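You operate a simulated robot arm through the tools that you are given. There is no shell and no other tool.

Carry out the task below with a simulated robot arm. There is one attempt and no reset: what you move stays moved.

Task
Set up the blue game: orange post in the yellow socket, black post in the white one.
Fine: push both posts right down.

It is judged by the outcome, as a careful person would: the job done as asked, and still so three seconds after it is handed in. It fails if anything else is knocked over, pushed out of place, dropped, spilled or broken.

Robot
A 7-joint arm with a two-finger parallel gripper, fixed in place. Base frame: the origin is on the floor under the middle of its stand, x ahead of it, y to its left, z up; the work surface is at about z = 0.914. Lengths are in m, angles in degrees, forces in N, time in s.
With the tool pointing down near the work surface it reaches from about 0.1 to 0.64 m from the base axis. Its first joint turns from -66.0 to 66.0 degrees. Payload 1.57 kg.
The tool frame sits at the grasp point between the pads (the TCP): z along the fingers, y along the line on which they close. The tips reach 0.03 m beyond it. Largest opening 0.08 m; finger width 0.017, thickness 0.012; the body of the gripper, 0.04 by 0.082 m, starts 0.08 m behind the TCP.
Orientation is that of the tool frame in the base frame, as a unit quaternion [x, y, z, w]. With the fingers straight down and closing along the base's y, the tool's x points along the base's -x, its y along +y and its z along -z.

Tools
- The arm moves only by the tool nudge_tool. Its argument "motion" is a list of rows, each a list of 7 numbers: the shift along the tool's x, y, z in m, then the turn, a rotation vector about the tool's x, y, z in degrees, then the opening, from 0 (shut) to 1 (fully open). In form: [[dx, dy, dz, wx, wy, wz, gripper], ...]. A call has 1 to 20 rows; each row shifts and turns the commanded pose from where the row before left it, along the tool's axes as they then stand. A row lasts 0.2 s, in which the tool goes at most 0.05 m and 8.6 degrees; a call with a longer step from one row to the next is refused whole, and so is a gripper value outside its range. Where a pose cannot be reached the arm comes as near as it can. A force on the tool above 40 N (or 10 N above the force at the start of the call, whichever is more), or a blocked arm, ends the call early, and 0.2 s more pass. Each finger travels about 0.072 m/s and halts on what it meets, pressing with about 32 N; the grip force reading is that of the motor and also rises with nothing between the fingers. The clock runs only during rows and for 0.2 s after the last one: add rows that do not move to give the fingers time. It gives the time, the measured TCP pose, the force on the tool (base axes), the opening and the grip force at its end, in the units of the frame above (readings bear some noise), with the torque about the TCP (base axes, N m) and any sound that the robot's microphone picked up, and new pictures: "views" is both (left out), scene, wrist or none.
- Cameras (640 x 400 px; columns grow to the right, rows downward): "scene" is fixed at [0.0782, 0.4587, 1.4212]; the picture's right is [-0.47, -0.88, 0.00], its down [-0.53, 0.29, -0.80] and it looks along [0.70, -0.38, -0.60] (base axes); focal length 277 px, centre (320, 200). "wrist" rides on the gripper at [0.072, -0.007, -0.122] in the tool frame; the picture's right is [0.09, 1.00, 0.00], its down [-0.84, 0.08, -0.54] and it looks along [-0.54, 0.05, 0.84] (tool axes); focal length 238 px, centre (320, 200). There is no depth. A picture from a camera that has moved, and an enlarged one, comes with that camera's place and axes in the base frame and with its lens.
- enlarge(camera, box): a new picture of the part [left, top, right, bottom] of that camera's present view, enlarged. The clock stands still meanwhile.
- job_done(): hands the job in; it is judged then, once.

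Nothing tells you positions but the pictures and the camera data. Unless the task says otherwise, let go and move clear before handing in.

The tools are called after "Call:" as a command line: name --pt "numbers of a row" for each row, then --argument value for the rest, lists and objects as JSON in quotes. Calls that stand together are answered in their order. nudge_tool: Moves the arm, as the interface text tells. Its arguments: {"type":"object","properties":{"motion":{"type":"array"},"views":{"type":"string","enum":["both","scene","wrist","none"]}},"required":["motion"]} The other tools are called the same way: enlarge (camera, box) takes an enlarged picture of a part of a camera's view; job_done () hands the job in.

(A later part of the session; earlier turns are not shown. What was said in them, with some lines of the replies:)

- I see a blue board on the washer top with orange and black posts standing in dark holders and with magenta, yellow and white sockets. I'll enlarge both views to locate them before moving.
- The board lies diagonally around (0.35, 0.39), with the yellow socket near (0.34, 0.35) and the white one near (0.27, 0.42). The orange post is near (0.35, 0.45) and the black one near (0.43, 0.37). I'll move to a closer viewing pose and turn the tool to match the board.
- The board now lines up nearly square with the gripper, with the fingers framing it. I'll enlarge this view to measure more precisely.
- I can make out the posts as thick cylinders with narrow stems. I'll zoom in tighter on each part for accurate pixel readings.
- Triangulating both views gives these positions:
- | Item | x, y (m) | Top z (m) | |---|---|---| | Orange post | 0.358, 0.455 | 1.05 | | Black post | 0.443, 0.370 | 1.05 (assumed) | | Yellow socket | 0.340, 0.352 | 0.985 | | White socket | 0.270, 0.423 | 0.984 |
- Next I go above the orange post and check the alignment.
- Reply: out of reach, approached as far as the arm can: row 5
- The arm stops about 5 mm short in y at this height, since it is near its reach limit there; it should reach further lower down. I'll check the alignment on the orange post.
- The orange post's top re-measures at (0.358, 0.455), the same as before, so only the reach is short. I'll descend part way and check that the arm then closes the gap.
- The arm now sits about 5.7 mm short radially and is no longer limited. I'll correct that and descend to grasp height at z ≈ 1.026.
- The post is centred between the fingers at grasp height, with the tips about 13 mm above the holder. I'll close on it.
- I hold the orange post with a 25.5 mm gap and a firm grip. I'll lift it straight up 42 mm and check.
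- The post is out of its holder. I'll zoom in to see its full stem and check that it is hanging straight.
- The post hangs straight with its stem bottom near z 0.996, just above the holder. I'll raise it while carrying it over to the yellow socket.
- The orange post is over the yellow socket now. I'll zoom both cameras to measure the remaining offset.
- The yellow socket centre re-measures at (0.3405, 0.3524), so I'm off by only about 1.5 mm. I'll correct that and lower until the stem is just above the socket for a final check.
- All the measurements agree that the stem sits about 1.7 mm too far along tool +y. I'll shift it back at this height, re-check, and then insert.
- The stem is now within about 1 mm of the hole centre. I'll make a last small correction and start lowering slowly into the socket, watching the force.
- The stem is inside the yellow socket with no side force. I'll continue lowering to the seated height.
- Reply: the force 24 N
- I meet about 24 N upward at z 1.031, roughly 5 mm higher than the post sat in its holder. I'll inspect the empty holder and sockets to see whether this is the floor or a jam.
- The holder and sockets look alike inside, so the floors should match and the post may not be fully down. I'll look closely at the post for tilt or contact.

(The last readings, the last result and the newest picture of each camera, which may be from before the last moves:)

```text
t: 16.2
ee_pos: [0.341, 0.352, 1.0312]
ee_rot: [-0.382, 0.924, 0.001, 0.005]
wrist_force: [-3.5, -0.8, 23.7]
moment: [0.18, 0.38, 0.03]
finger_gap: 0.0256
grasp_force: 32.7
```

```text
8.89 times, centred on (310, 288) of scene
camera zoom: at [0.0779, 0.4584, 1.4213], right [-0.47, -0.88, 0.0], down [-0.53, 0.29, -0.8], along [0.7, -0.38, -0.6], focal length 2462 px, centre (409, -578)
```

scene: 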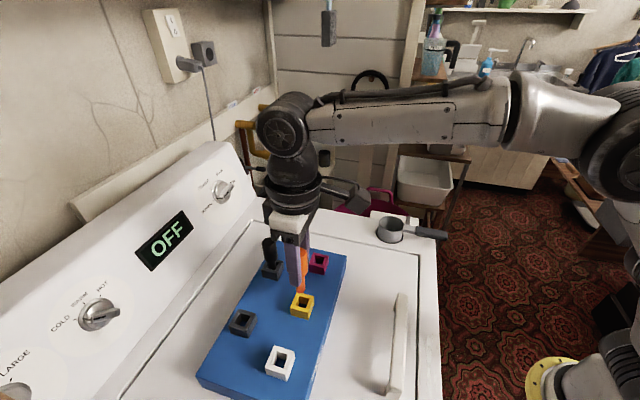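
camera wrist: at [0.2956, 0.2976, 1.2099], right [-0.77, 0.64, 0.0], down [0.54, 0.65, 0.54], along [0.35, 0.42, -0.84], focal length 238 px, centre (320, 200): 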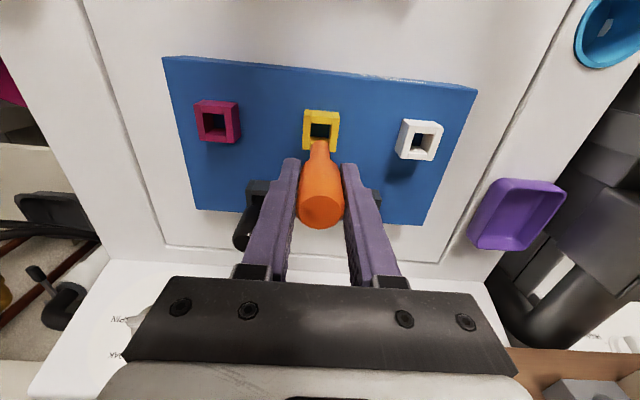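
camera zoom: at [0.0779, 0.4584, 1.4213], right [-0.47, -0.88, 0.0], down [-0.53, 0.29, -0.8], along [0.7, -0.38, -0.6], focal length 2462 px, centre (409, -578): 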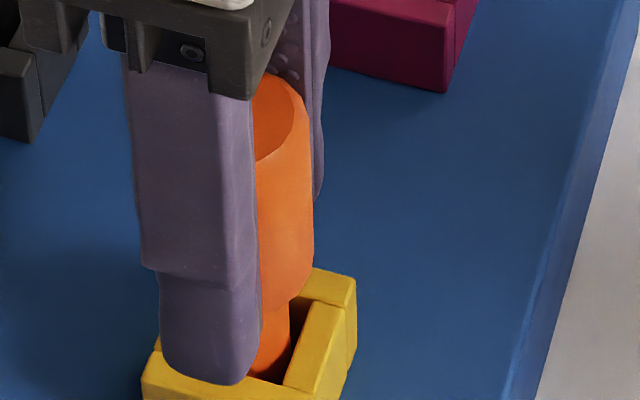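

The post's top measures about z 1.0495 here, matching its original height in the holder, so it appears seated and to have slid a little in the grip. I'll ease off the force, release, rise clear and re-measure.

Call:
nudge_tool --pt "0 0 -0.002 0 0 0 0" --pt "0 0 0 0 0 0 0.4" --pt "0 0 0 0 0 0 0.5" --pt "0 0 0 0 0 0 0.6" --pt "0 0 0 0 0 0 0.6" --pt "0 0 -0.01 0 0 0 0.6" --pt "0 0 -0.02 0 0 0 0.6" --pt "0 0 -0.025 0 0 0 0.6" --pt "0 0 -0.02 0 0 0 0.6" --pt "0 0 0 0 0 0 0.6" --views "both"

Call:
enlarge --camera "scene" --box '[270, 250, 340, 325]'

Call:
enlarge --camera "wrist" --box '[270, 90, 370, 180]'

```text
t: 18.4
ee_pos: [0.338, 0.3523, 1.1045]
ee_rot: [-0.382, 0.924, 0.001, 0.001]
wrist_force: [0.6, 1.0, -0.8]
moment: [0.01, 0.0, 0.0]
finger_gap: 0.048
grasp_force: 0.1
camera wrist: at [0.2938, 0.297, 1.2266], right [-0.77, 0.64, 0.0], down [0.54, 0.65, 0.54], along [0.35, 0.42, -0.84], focal length 238 px, centre (320, 200)
```

scene: 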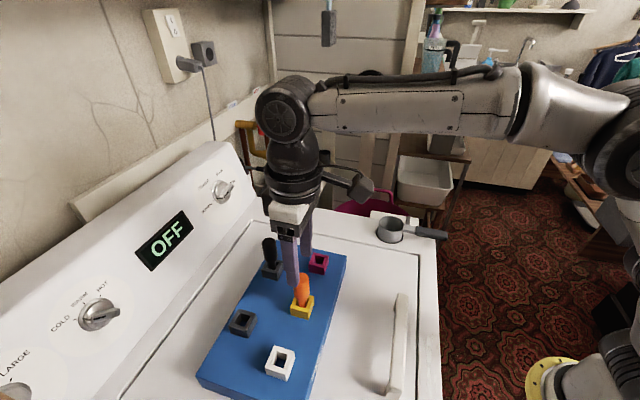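
wrist: 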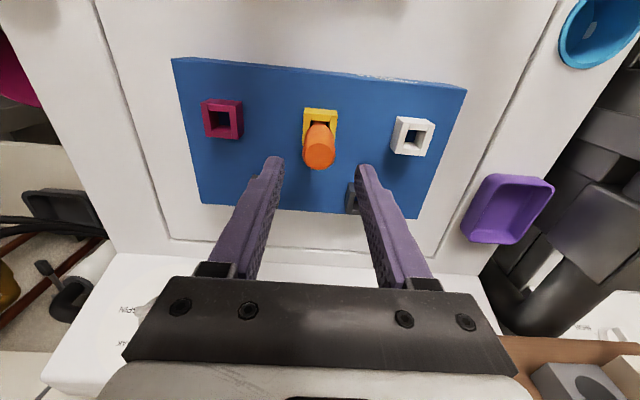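

```text
5.33 times, centred on (305, 288) of scene
camera zoom: at [0.0782, 0.4587, 1.4212], right [-0.47, -0.88, 0.0], down [-0.53, 0.29, -0.8], along [0.7, -0.38, -0.6], focal length 1477 px, centre (400, -267)
```

zoom: 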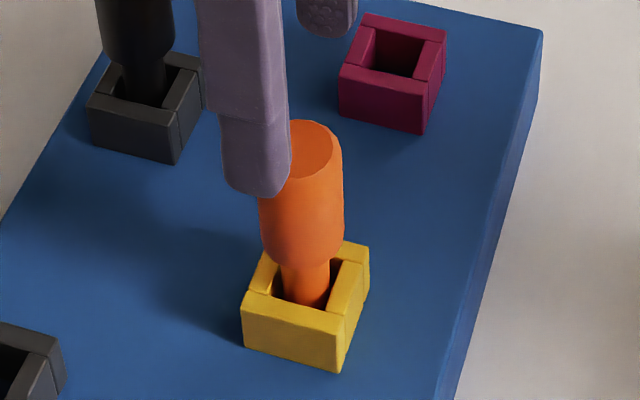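

```text
4.44 times, centred on (320, 135) of wrist
camera zoom: at [0.2938, 0.297, 1.2266], right [-0.77, 0.64, 0.0], down [0.54, 0.65, 0.54], along [0.35, 0.42, -0.84], focal length 1059 px, centre (320, 489)
```

zoom: 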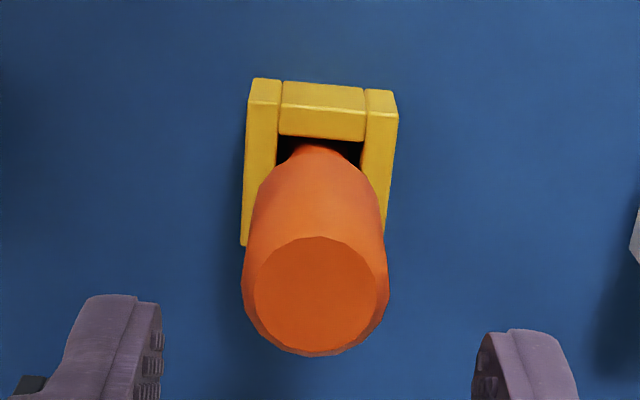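

The orange post stands upright in the yellow socket. I'll move over to the black post, which also clears the view so I can measure how deep the orange post sits.

Call:
nudge_tool --pt "-0.0142 -0.01 0 0 0 0 0.8" --pt "-0.0142 -0.01 0 0 0 0 1" --pt "-0.0142 -0.01 0 0 0 0 1" --pt "-0.0142 -0.0101 0.004 0 0 0 1" --pt "-0.0142 -0.0101 0.004 0 0 0 1" --pt "-0.0142 -0.0101 0.004 0 0 0 1" --pt "0 0 0 0 0 0 1" --pt "0 0 0 0 0 0 1" --views "both"

Call:
enlarge --camera "scene" --box '[270, 260, 340, 325]'

Call:
enlarge --camera "wrist" --box '[280, 90, 370, 170]'

```text
t: 20.2
ee_pos: [0.4444, 0.3676, 1.0915]
ee_rot: [-0.382, 0.924, 0.0, 0.0]
wrist_force: [-0.2, -0.8, 0.1]
moment: [0.0, -0.02, 0.01]
finger_gap: 0.0801
grasp_force: 0.1
camera wrist: at [0.3989, 0.3127, 1.2136], right [-0.77, 0.64, 0.0], down [0.54, 0.65, 0.54], along [0.35, 0.42, -0.84], focal length 238 px, centre (320, 200)
```

scene: 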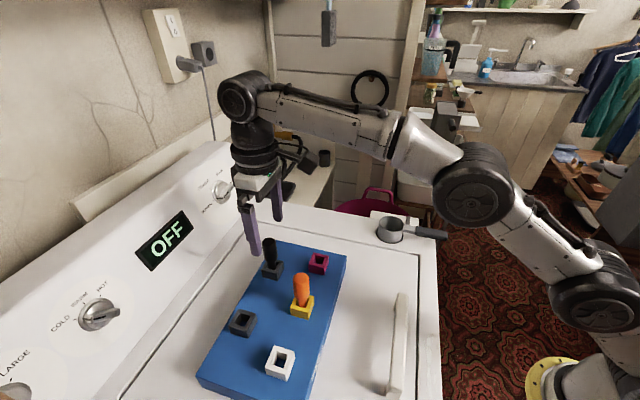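
wrist: 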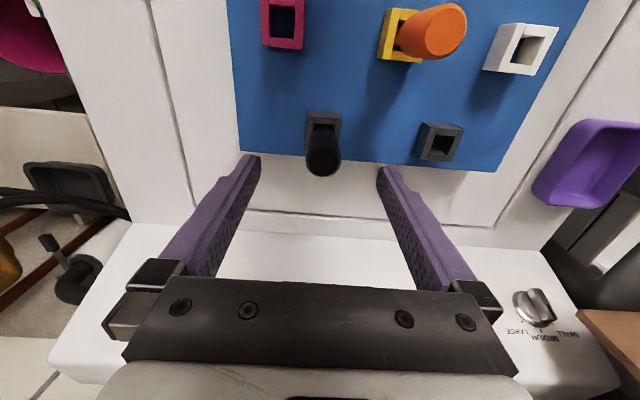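

```text
6.15 times, centred on (305, 292) of scene
camera zoom: at [0.0782, 0.4587, 1.4212], right [-0.47, -0.88, 0.0], down [-0.53, 0.29, -0.8], along [0.7, -0.38, -0.6], focal length 1704 px, centre (412, -369)
```

zoom: 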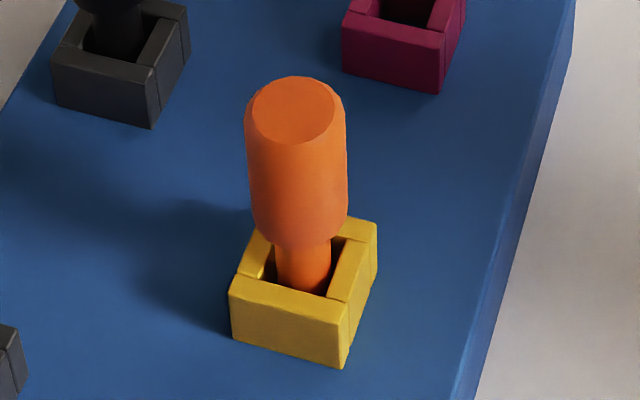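

```text
5.00 times, centred on (325, 130) of wrist
camera zoom: at [0.3989, 0.3127, 1.2136], right [-0.77, 0.64, 0.0], down [0.54, 0.65, 0.54], along [0.35, 0.42, -0.84], focal length 1192 px, centre (295, 550)
```

zoom: 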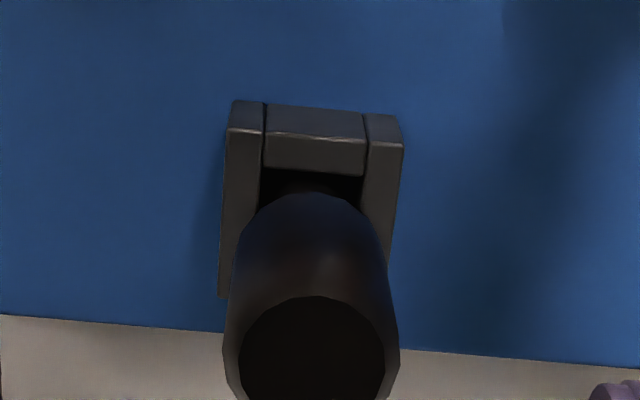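

The orange post's top measures z ≈ 1.0505 on the yellow socket's axis, the same height it had in its holder, so it is fully down. The black post re-measures at (0.4427, 0.3704), so I'll correct 3 mm sideways and descend on it.

Call:
nudge_tool --pt "0.0003 0.003 0.008 0 0 0 1" --pt "0 0 0.012 0 0 0 1" --pt "0 0 0.012 0 0 0 1" --pt "0 0 0.012 0 0 0 1" --pt "0 0 0.012 0 0 0 1" --pt "0 0 0.0125 0 0 0 1" --pt "0 0 0 0 0 0 1" --pt "0 0 0 0 0 0 1" --views "both"

```text
t: 22.0
ee_pos: [0.4419, 0.3717, 1.0244]
ee_rot: [-0.382, 0.924, 0.0, 0.0]
wrist_force: [0.5, 1.2, -0.3]
moment: [0.02, -0.02, -0.01]
finger_gap: 0.0799
grasp_force: 0.1
camera wrist: at [0.3952, 0.3156, 1.1465], right [-0.77, 0.64, 0.0], down [0.54, 0.65, 0.54], along [0.35, 0.42, -0.84], focal length 238 px, centre (320, 200)
```

scene: 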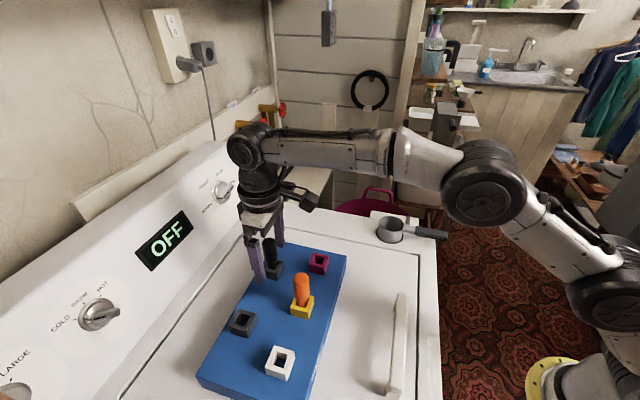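
wrist: 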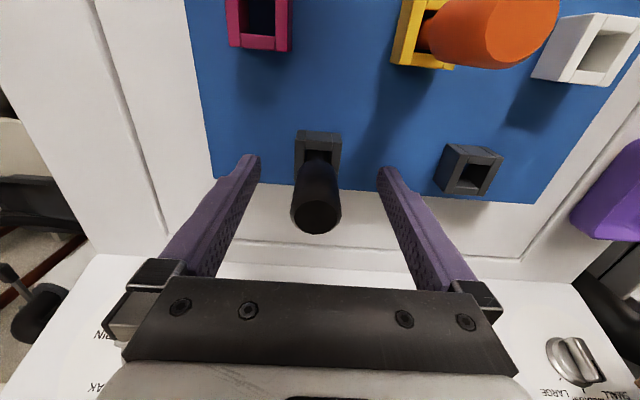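

The black post is between the fingers, about 1.7 mm off centre. I'll correct that and close gently.

Call:
nudge_tool --pt "-0.0003 -0.0016 0.002 0 0 0 1" --pt "0 0 0 0 0 0 0.7" --pt "0 0 0 0 0 0 0.5" --pt "0 0 0 0 0 0 0.38" --pt "0 0 0 0 0 0 0.2" --pt "0 0 0 0 0 0 0" --pt "0 0 0 0 0 0 0" --pt "0 0 0 0 0 0 0" --views "wrist"

Call:
enlarge --camera "wrist" --box '[270, 170, 370, 240]'

```text
t: 23.8
ee_pos: [0.442, 0.3696, 1.0215]
ee_rot: [-0.383, 0.924, -0.001, 0.0]
wrist_force: [0.1, -0.1, 0.0]
moment: [0.0, 0.01, -0.01]
finger_gap: 0.0256
grasp_force: 32.0
camera wrist: at [0.3962, 0.3145, 1.1444], right [-0.77, 0.64, 0.0], down [0.54, 0.65, 0.54], along [0.35, 0.42, -0.84], focal length 238 px, centre (320, 200)
```

wrist: 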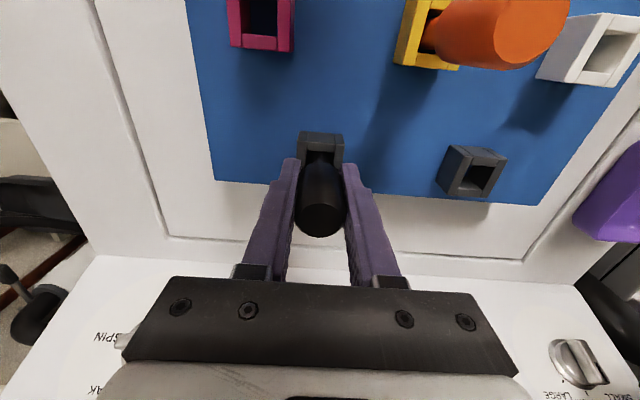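

```text
5.71 times, centred on (320, 205) of wrist
camera zoom: at [0.3962, 0.3145, 1.1444], right [-0.77, 0.64, 0.0], down [0.54, 0.65, 0.54], along [0.35, 0.42, -0.84], focal length 1362 px, centre (320, 171)
```

zoom: 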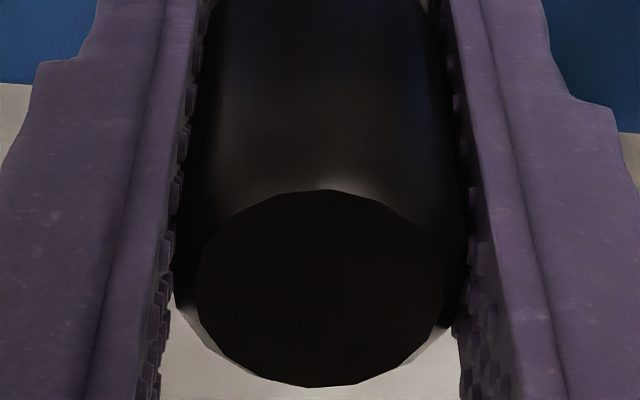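

I hold the black post firmly, with its top 28 mm above the TCP. I'll lift it straight up and check that it comes out cleanly.

Call:
nudge_tool --pt "0 0 -0.008 0 0 0 0" --pt "0 0 -0.01 0 0 0 0" --pt "0 0 -0.01 0 0 0 0" --pt "0 0 -0.01 0 0 0 0" --pt "0 0 -0.009 0 0 0 0" --pt "0 0 0 0 0 0 0" --views "both"

```text
t: 25.2
ee_pos: [0.4415, 0.3702, 1.0681]
ee_rot: [-0.383, 0.924, 0.001, 0.001]
wrist_force: [0.1, -0.1, -0.8]
moment: [0.01, -0.02, 0.01]
finger_gap: 0.0257
grasp_force: 31.8
camera wrist: at [0.3957, 0.3153, 1.1917], right [-0.77, 0.64, 0.0], down [0.54, 0.65, 0.54], along [0.35, 0.42, -0.84], focal length 238 px, centre (320, 200)
```

scene: 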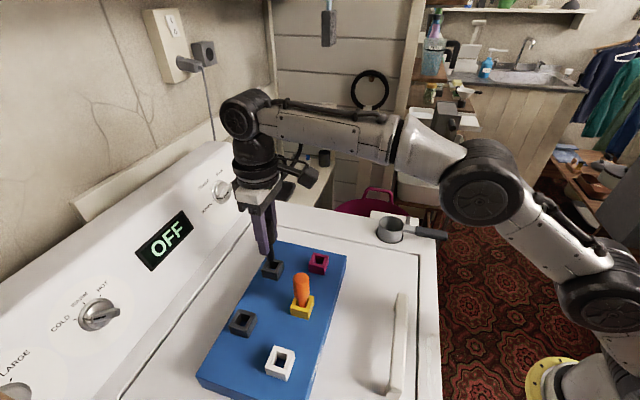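
wrist: 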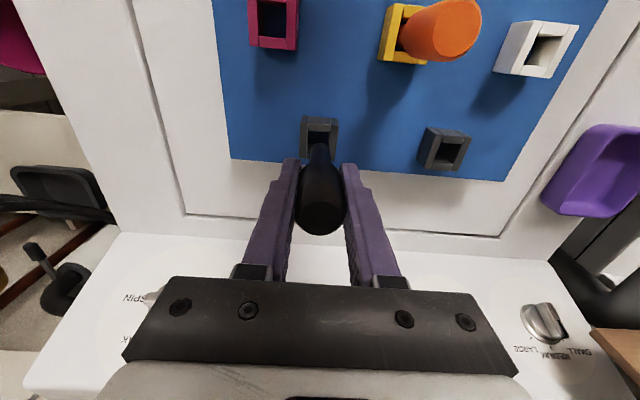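

The black post is out. I'll carry it above the empty orange holder and then in to the white socket, staying well clear of the orange post.

Call:
nudge_tool --pt "0.006 0.0197 -0.004 0 0 0 0" --pt "0.006 0.0197 -0.004 0 0 0 0" --pt "0.006 0.0197 -0.004 0 0 0 0" --pt "0.006 0.0197 -0.004 0 0 0 0" --pt "0.006 0.0197 -0.004 0 0 0 0" --pt "0.0182 0.0197 0 0 0 0 0" --pt "0.0182 0.0197 0 0 0 0 0" --pt "0.0182 0.0197 0 0 0 0 0" --pt "0 0 0 0 0 0 0" --pt "0 0 0 0 0 0 0" --views "both"

Call:
enlarge --camera "wrist" --box '[280, 95, 360, 165]'

Call:
enlarge --camera "scene" --box '[240, 305, 320, 385]'

```text
t: 27.4
ee_pos: [0.2714, 0.4212, 1.0909]
ee_rot: [-0.383, 0.924, 0.0, 0.0]
wrist_force: [-0.1, -0.1, -0.4]
moment: [0.04, -0.02, 0.01]
finger_gap: 0.0257
grasp_force: 32.2
camera wrist: at [0.2259, 0.3658, 1.2128], right [-0.77, 0.64, 0.0], down [0.54, 0.65, 0.54], along [0.35, 0.42, -0.84], focal length 238 px, centre (320, 200)
```

scene: 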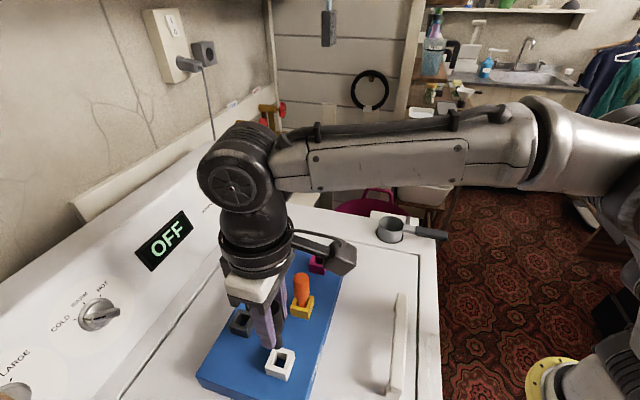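
wrist: 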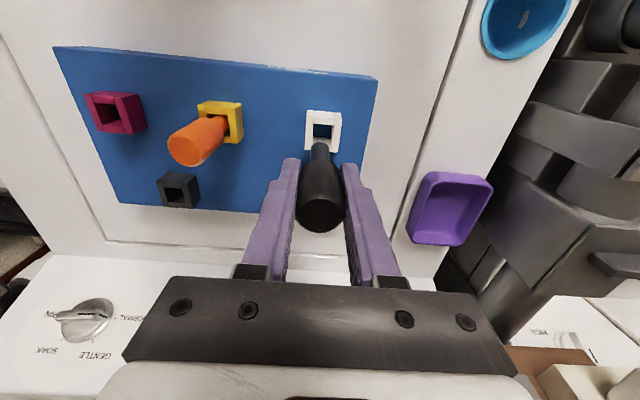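

```text
5.71 times, centred on (320, 130) of wrist
camera zoom: at [0.2259, 0.3658, 1.2128], right [-0.77, 0.64, 0.0], down [0.54, 0.65, 0.54], along [0.35, 0.42, -0.84], focal length 1362 px, centre (320, 600)
```

zoom: 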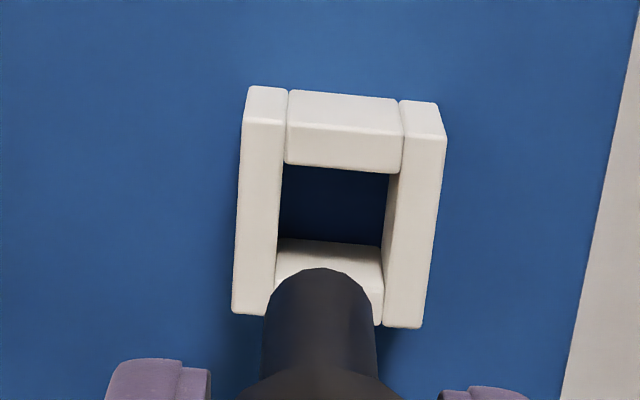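

```text
5.00 times, centred on (280, 345) of scene
camera zoom: at [0.0782, 0.4587, 1.4211], right [-0.47, -0.88, 0.0], down [-0.53, 0.29, -0.8], along [0.7, -0.38, -0.6], focal length 1385 px, centre (520, -525)
```

zoom: 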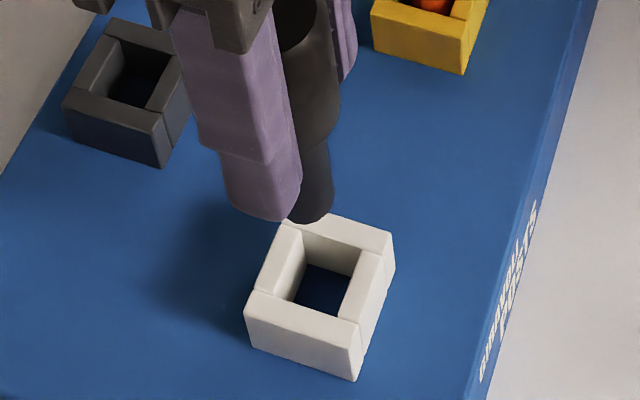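

The white socket re-measures at (0.2702, 0.4232), so I need about 2.4 mm along tool +y. I'll correct and lower to just above the socket.

Call:
nudge_tool --pt "0 0.0024 0.008 0 0 0 0" --pt "0 0 0.01 0 0 0 0" --pt "0 0 0.01 0 0 0 0" --pt "0 0 0 0 0 0 0" --pt "0 0 0 0 0 0 0" --views "none"

Call:
enlarge --camera "wrist" --box '[280, 95, 360, 165]'

Call:
enlarge --camera "scene" --box '[255, 335, 305, 385]'

Call:
enlarge --camera "wrist" --box '[270, 170, 370, 240]'

```text
t: 28.6
ee_pos: [0.2704, 0.4231, 1.0619]
ee_rot: [-0.382, 0.924, 0.0, 0.001]
wrist_force: [-0.4, -0.2, -0.3]
moment: [0.01, 0.01, -0.01]
finger_gap: 0.0255
grasp_force: 32.2
```

```text
5.71 times, centred on (320, 130) of wrist
camera zoom: at [0.2242, 0.3678, 1.1844], right [-0.77, 0.64, 0.0], down [0.54, 0.65, 0.54], along [0.35, 0.42, -0.84], focal length 1362 px, centre (320, 600)
```

zoom: 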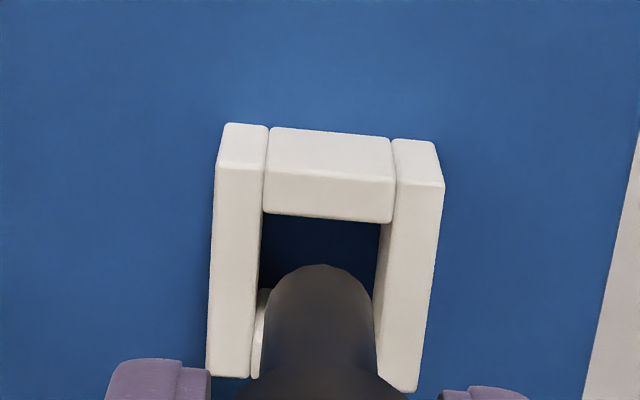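

```text
8.00 times, centred on (280, 360) of scene
camera zoom: at [0.0782, 0.4587, 1.4211], right [-0.47, -0.88, 0.0], down [-0.53, 0.29, -0.8], along [0.7, -0.38, -0.6], focal length 2216 px, centre (640, -1080)
```

zoom: 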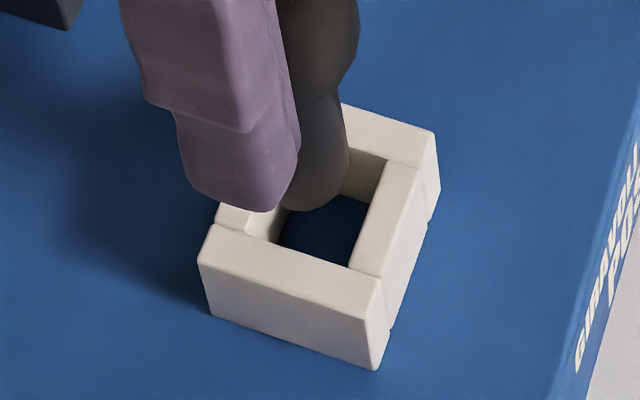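

```text
5.71 times, centred on (320, 205) of wrist
camera zoom: at [0.2242, 0.3678, 1.1844], right [-0.77, 0.64, 0.0], down [0.54, 0.65, 0.54], along [0.35, 0.42, -0.84], focal length 1362 px, centre (320, 171)
```

zoom: 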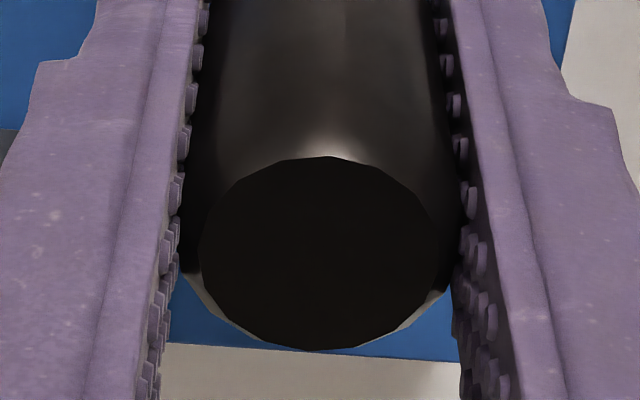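

The black stem is centred over the white socket within about 0.4 mm. I'll lower it all the way in at a steady pace.

Call:
nudge_tool --pt "0 0 0.005 0 0 0 0" --pt "0 0 0.005 0 0 0 0" --pt "0 0 0.005 0 0 0 0" --pt "0 0 0.005 0 0 0 0" --pt "0 0 0.005 0 0 0 0" --pt "0 0 0.005 0 0 0 0" --pt "0 0 0.004 0 0 0 0" --pt "0 0 0 0 0 0 0" --views "none"

Call:
enlarge --camera "wrist" --box '[270, 110, 370, 230]'

Call:
enlarge --camera "scene" --box '[240, 310, 320, 385]'

```text
t: 30.4
ee_pos: [0.2691, 0.4245, 1.0276]
ee_rot: [-0.383, 0.924, 0.002, 0.001]
wrist_force: [-2.7, 0.3, 10.7]
moment: [0.11, 0.21, 0.01]
finger_gap: 0.0254
grasp_force: 31.9
```

```text
3.33 times, centred on (320, 170) of wrist
camera zoom: at [0.2232, 0.3684, 1.1502], right [-0.77, 0.64, 0.0], down [0.54, 0.64, 0.55], along [0.35, 0.42, -0.84], focal length 794 px, centre (320, 300)
```

zoom: 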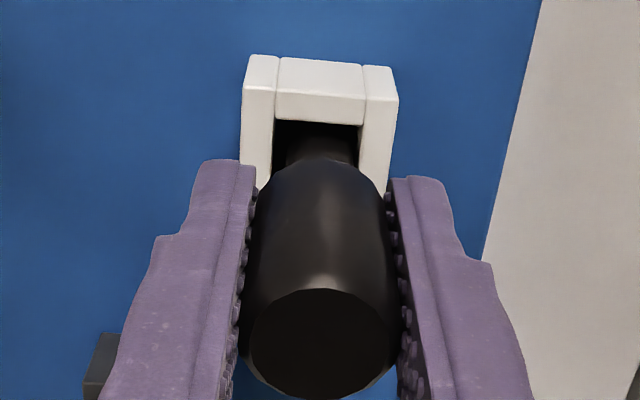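

```text
5.33 times, centred on (280, 348) of scene
camera zoom: at [0.0781, 0.4585, 1.4212], right [-0.47, -0.88, 0.0], down [-0.53, 0.29, -0.8], along [0.7, -0.38, -0.6], focal length 1477 px, centre (533, -587)
```

zoom: 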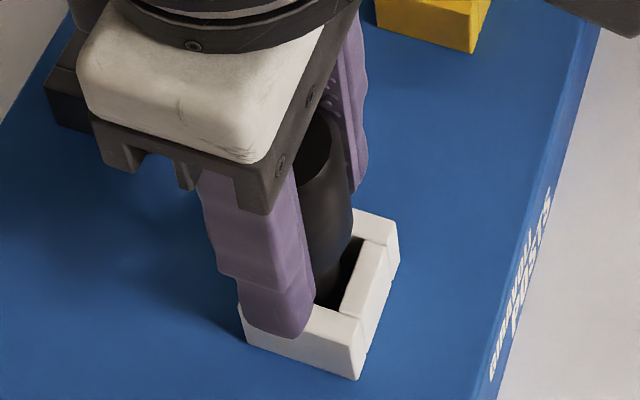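

The black post meets the floor with 11 N and its top at about z 1.0506, the seated height. I'll press 2 mm more to make sure it is fully down.

Call:
nudge_tool --pt "0 0 0.001 0 0 0 0" --pt "0 0 0.001 0 0 0 0" --pt "0 0 0 0 0 0 0" --views "none"

```text
t: 31.2
ee_pos: [0.2689, 0.4234, 1.0263]
ee_rot: [-0.383, 0.924, 0.001, 0.002]
wrist_force: [1.1, 0.5, 18.8]
moment: [-0.16, -0.28, 0.02]
finger_gap: 0.0256
grasp_force: 32.3
```

The floor is firm at 19 N with little further travel. I'll ease off, open and rise clear.

Call:
nudge_tool --pt "0 0 -0.002 0 0 0 0" --pt "0 0 0 0 0 0 0.4" --pt "0 0 0 0 0 0 0.5" --pt "0 0 0 0 0 0 0.6" --pt "0 0 0 0 0 0 0.6" --pt "0 0 -0.01 0 0 0 0.6" --pt "0 0 -0.02 0 0 0 0.6" --pt "0 0 -0.025 0 0 0 0.6" --pt "0 0 -0.025 0 0 0 0.6" --pt "0 0 0 0 0 0 0.6" --pt "0 0 0 0 0 0 0.6" --views "both"

Call:
enlarge --camera "wrist" --box '[170, 80, 370, 190]'

Call:
enlarge --camera "scene" --box '[220, 260, 340, 385]'

```text
t: 33.6
ee_pos: [0.2698, 0.4232, 1.1058]
ee_rot: [-0.383, 0.924, 0.0, 0.0]
wrist_force: [-0.1, 0.2, -0.2]
moment: [0.05, 0.0, -0.03]
finger_gap: 0.0481
grasp_force: 0.0
camera wrist: at [0.2245, 0.3688, 1.2282], right [-0.77, 0.64, 0.0], down [0.54, 0.65, 0.54], along [0.35, 0.42, -0.84], focal length 238 px, centre (320, 200)
```

scene: 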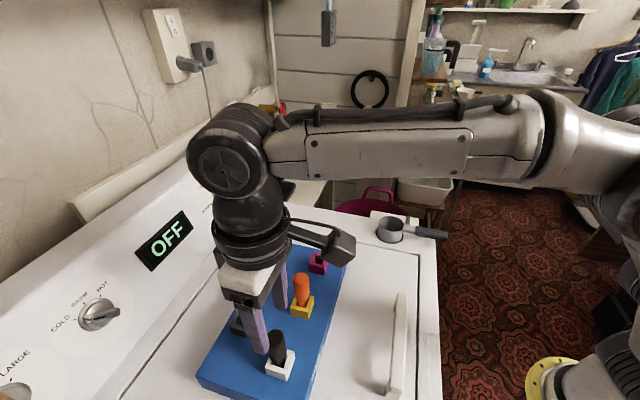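
wrist: 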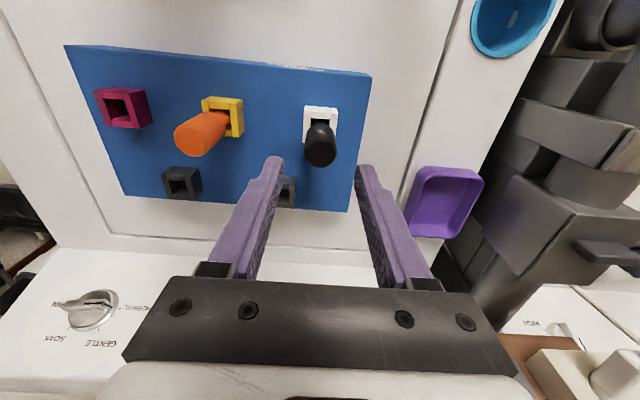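

```text
3.20 times, centred on (270, 135) of wrist
camera zoom: at [0.2245, 0.3688, 1.2282], right [-0.77, 0.64, 0.0], down [0.54, 0.65, 0.54], along [0.35, 0.42, -0.84], focal length 763 px, centre (480, 408)
```

zoom: 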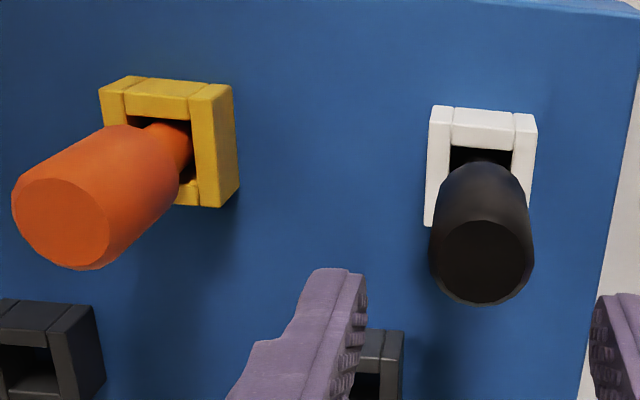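

```text
3.20 times, centred on (280, 322) of scene
camera zoom: at [0.0782, 0.4587, 1.4212], right [-0.47, -0.88, 0.0], down [-0.53, 0.29, -0.8], along [0.7, -0.38, -0.6], focal length 886 px, centre (448, -192)
```

zoom: 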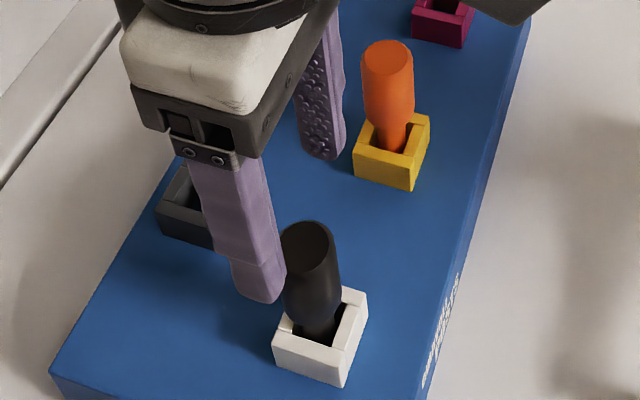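

Both posts stand in their target sockets. I'll retreat up and back toward the base to get clean views for the final check.

Call:
nudge_tool --pt "0 0 -0.02 0 0 0 0.6" --pt "0 0 -0.03 0 0 0 0.6" --pt "0 0 -0.03 0 0 0 0.6" --pt "0.02 -0.02 -0.01 0 0 0 0.6" --pt "0.025 -0.03 0 0 0 0 0.6" --pt "0.025 -0.03 0 0 0 0 0.6" --pt "0.02 -0.02 0 0 0 0 0.6" --pt "0 0 0 0 0 0 0.6" --pt "0 0 0 0 0 0 0.6" --views "both"

Call:
enlarge --camera "scene" --box '[240, 310, 320, 385]'

Call:
enlarge --camera "scene" --box '[270, 260, 340, 325]'

Call:
enlarge --camera "wrist" --box '[200, 80, 440, 230]'

```text
t: 35.6
ee_pos: [0.2749, 0.2876, 1.1958]
ee_rot: [-0.382, 0.924, 0.0, -0.001]
wrist_force: [0.5, -0.3, 0.2]
moment: [-0.01, -0.02, 0.03]
finger_gap: 0.0483
grasp_force: 0.0
camera wrist: at [0.23, 0.2333, 1.3183], right [-0.77, 0.64, 0.0], down [0.54, 0.65, 0.54], along [0.35, 0.42, -0.84], focal length 238 px, centre (320, 200)
```

scene: 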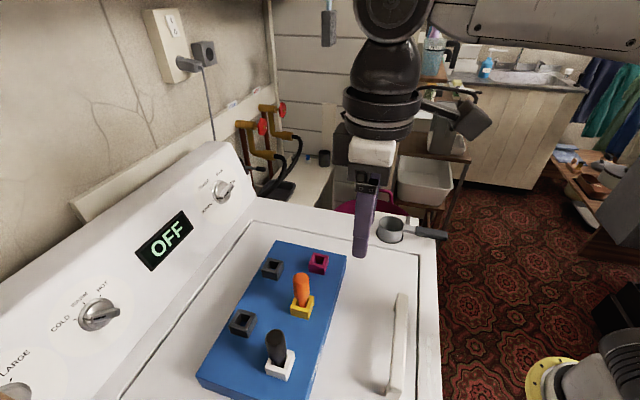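
wrist: 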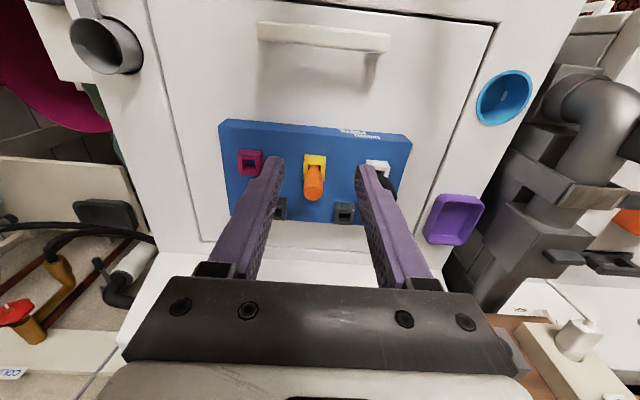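

```text
5.33 times, centred on (280, 348) of scene
camera zoom: at [0.0782, 0.4587, 1.4212], right [-0.47, -0.88, 0.0], down [-0.53, 0.29, -0.8], along [0.7, -0.38, -0.6], focal length 1477 px, centre (533, -587)
```

zoom: 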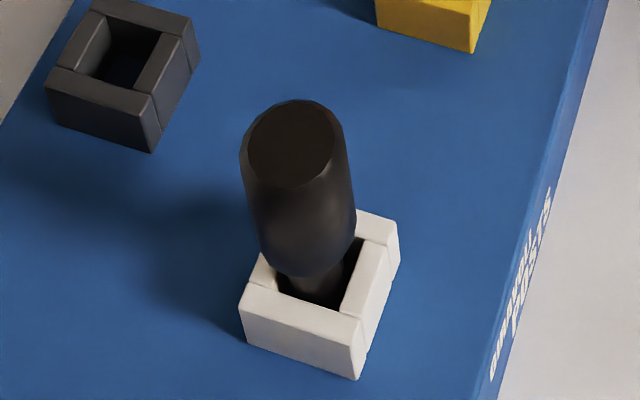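

```text
6.15 times, centred on (305, 292) of scene
camera zoom: at [0.0782, 0.4587, 1.4212], right [-0.47, -0.88, 0.0], down [-0.53, 0.29, -0.8], along [0.7, -0.38, -0.6], focal length 1704 px, centre (412, -369)
```

zoom: 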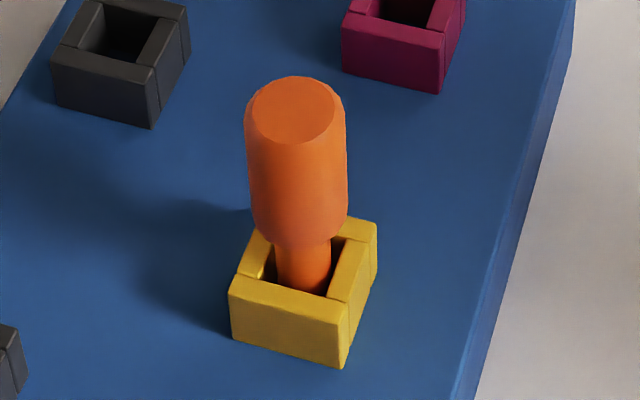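

```text
2.67 times, centred on (320, 155) of wrist
camera zoom: at [0.23, 0.2333, 1.3183], right [-0.77, 0.64, 0.0], down [0.54, 0.65, 0.54], along [0.35, 0.42, -0.84], focal length 636 px, centre (320, 320)
```

zoom: 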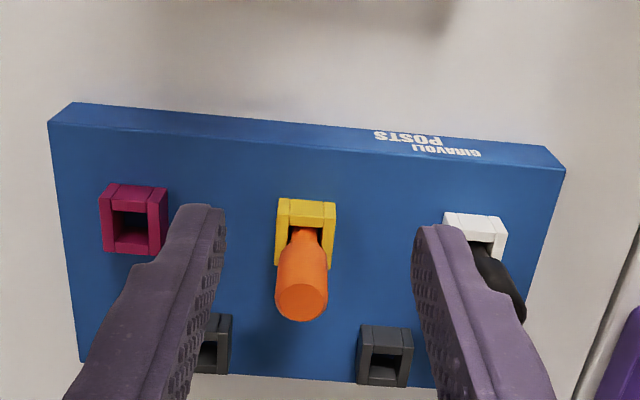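

The final check shows the orange post upright in the yellow socket (top z ≈ 1.0505) and the black post upright in the white one (top z ≈ 1.051). Both stand at their fully seated height, the board and everything else is where it was, and the gripper is clear, so I'm handing in.

Call:
job_done

```text
The job is handed in.
```

The orange post is in the yellow socket and the black post is in the white one. Both are pushed down until they met a firm floor and are standing upright.

- **Depth:** I pressed the orange post with about 24 N and the black one with about 19 N. After release their tops measured about z = 1.0505 and 1.051, the same height as when they sat in their holders.
- **Slip in the grip:** each post slid about 5–6 mm down in the gripper while being carried. I allowed for this by checking the tops' heights after letting go.
- **Everything else:** the final pictures show the board and the other objects in view where they started, and the gripper is open and clear.

I measured the heights and positions from the camera pictures, so they are good to a millimetre or two. The job is handed in, and no verdict came back with it.
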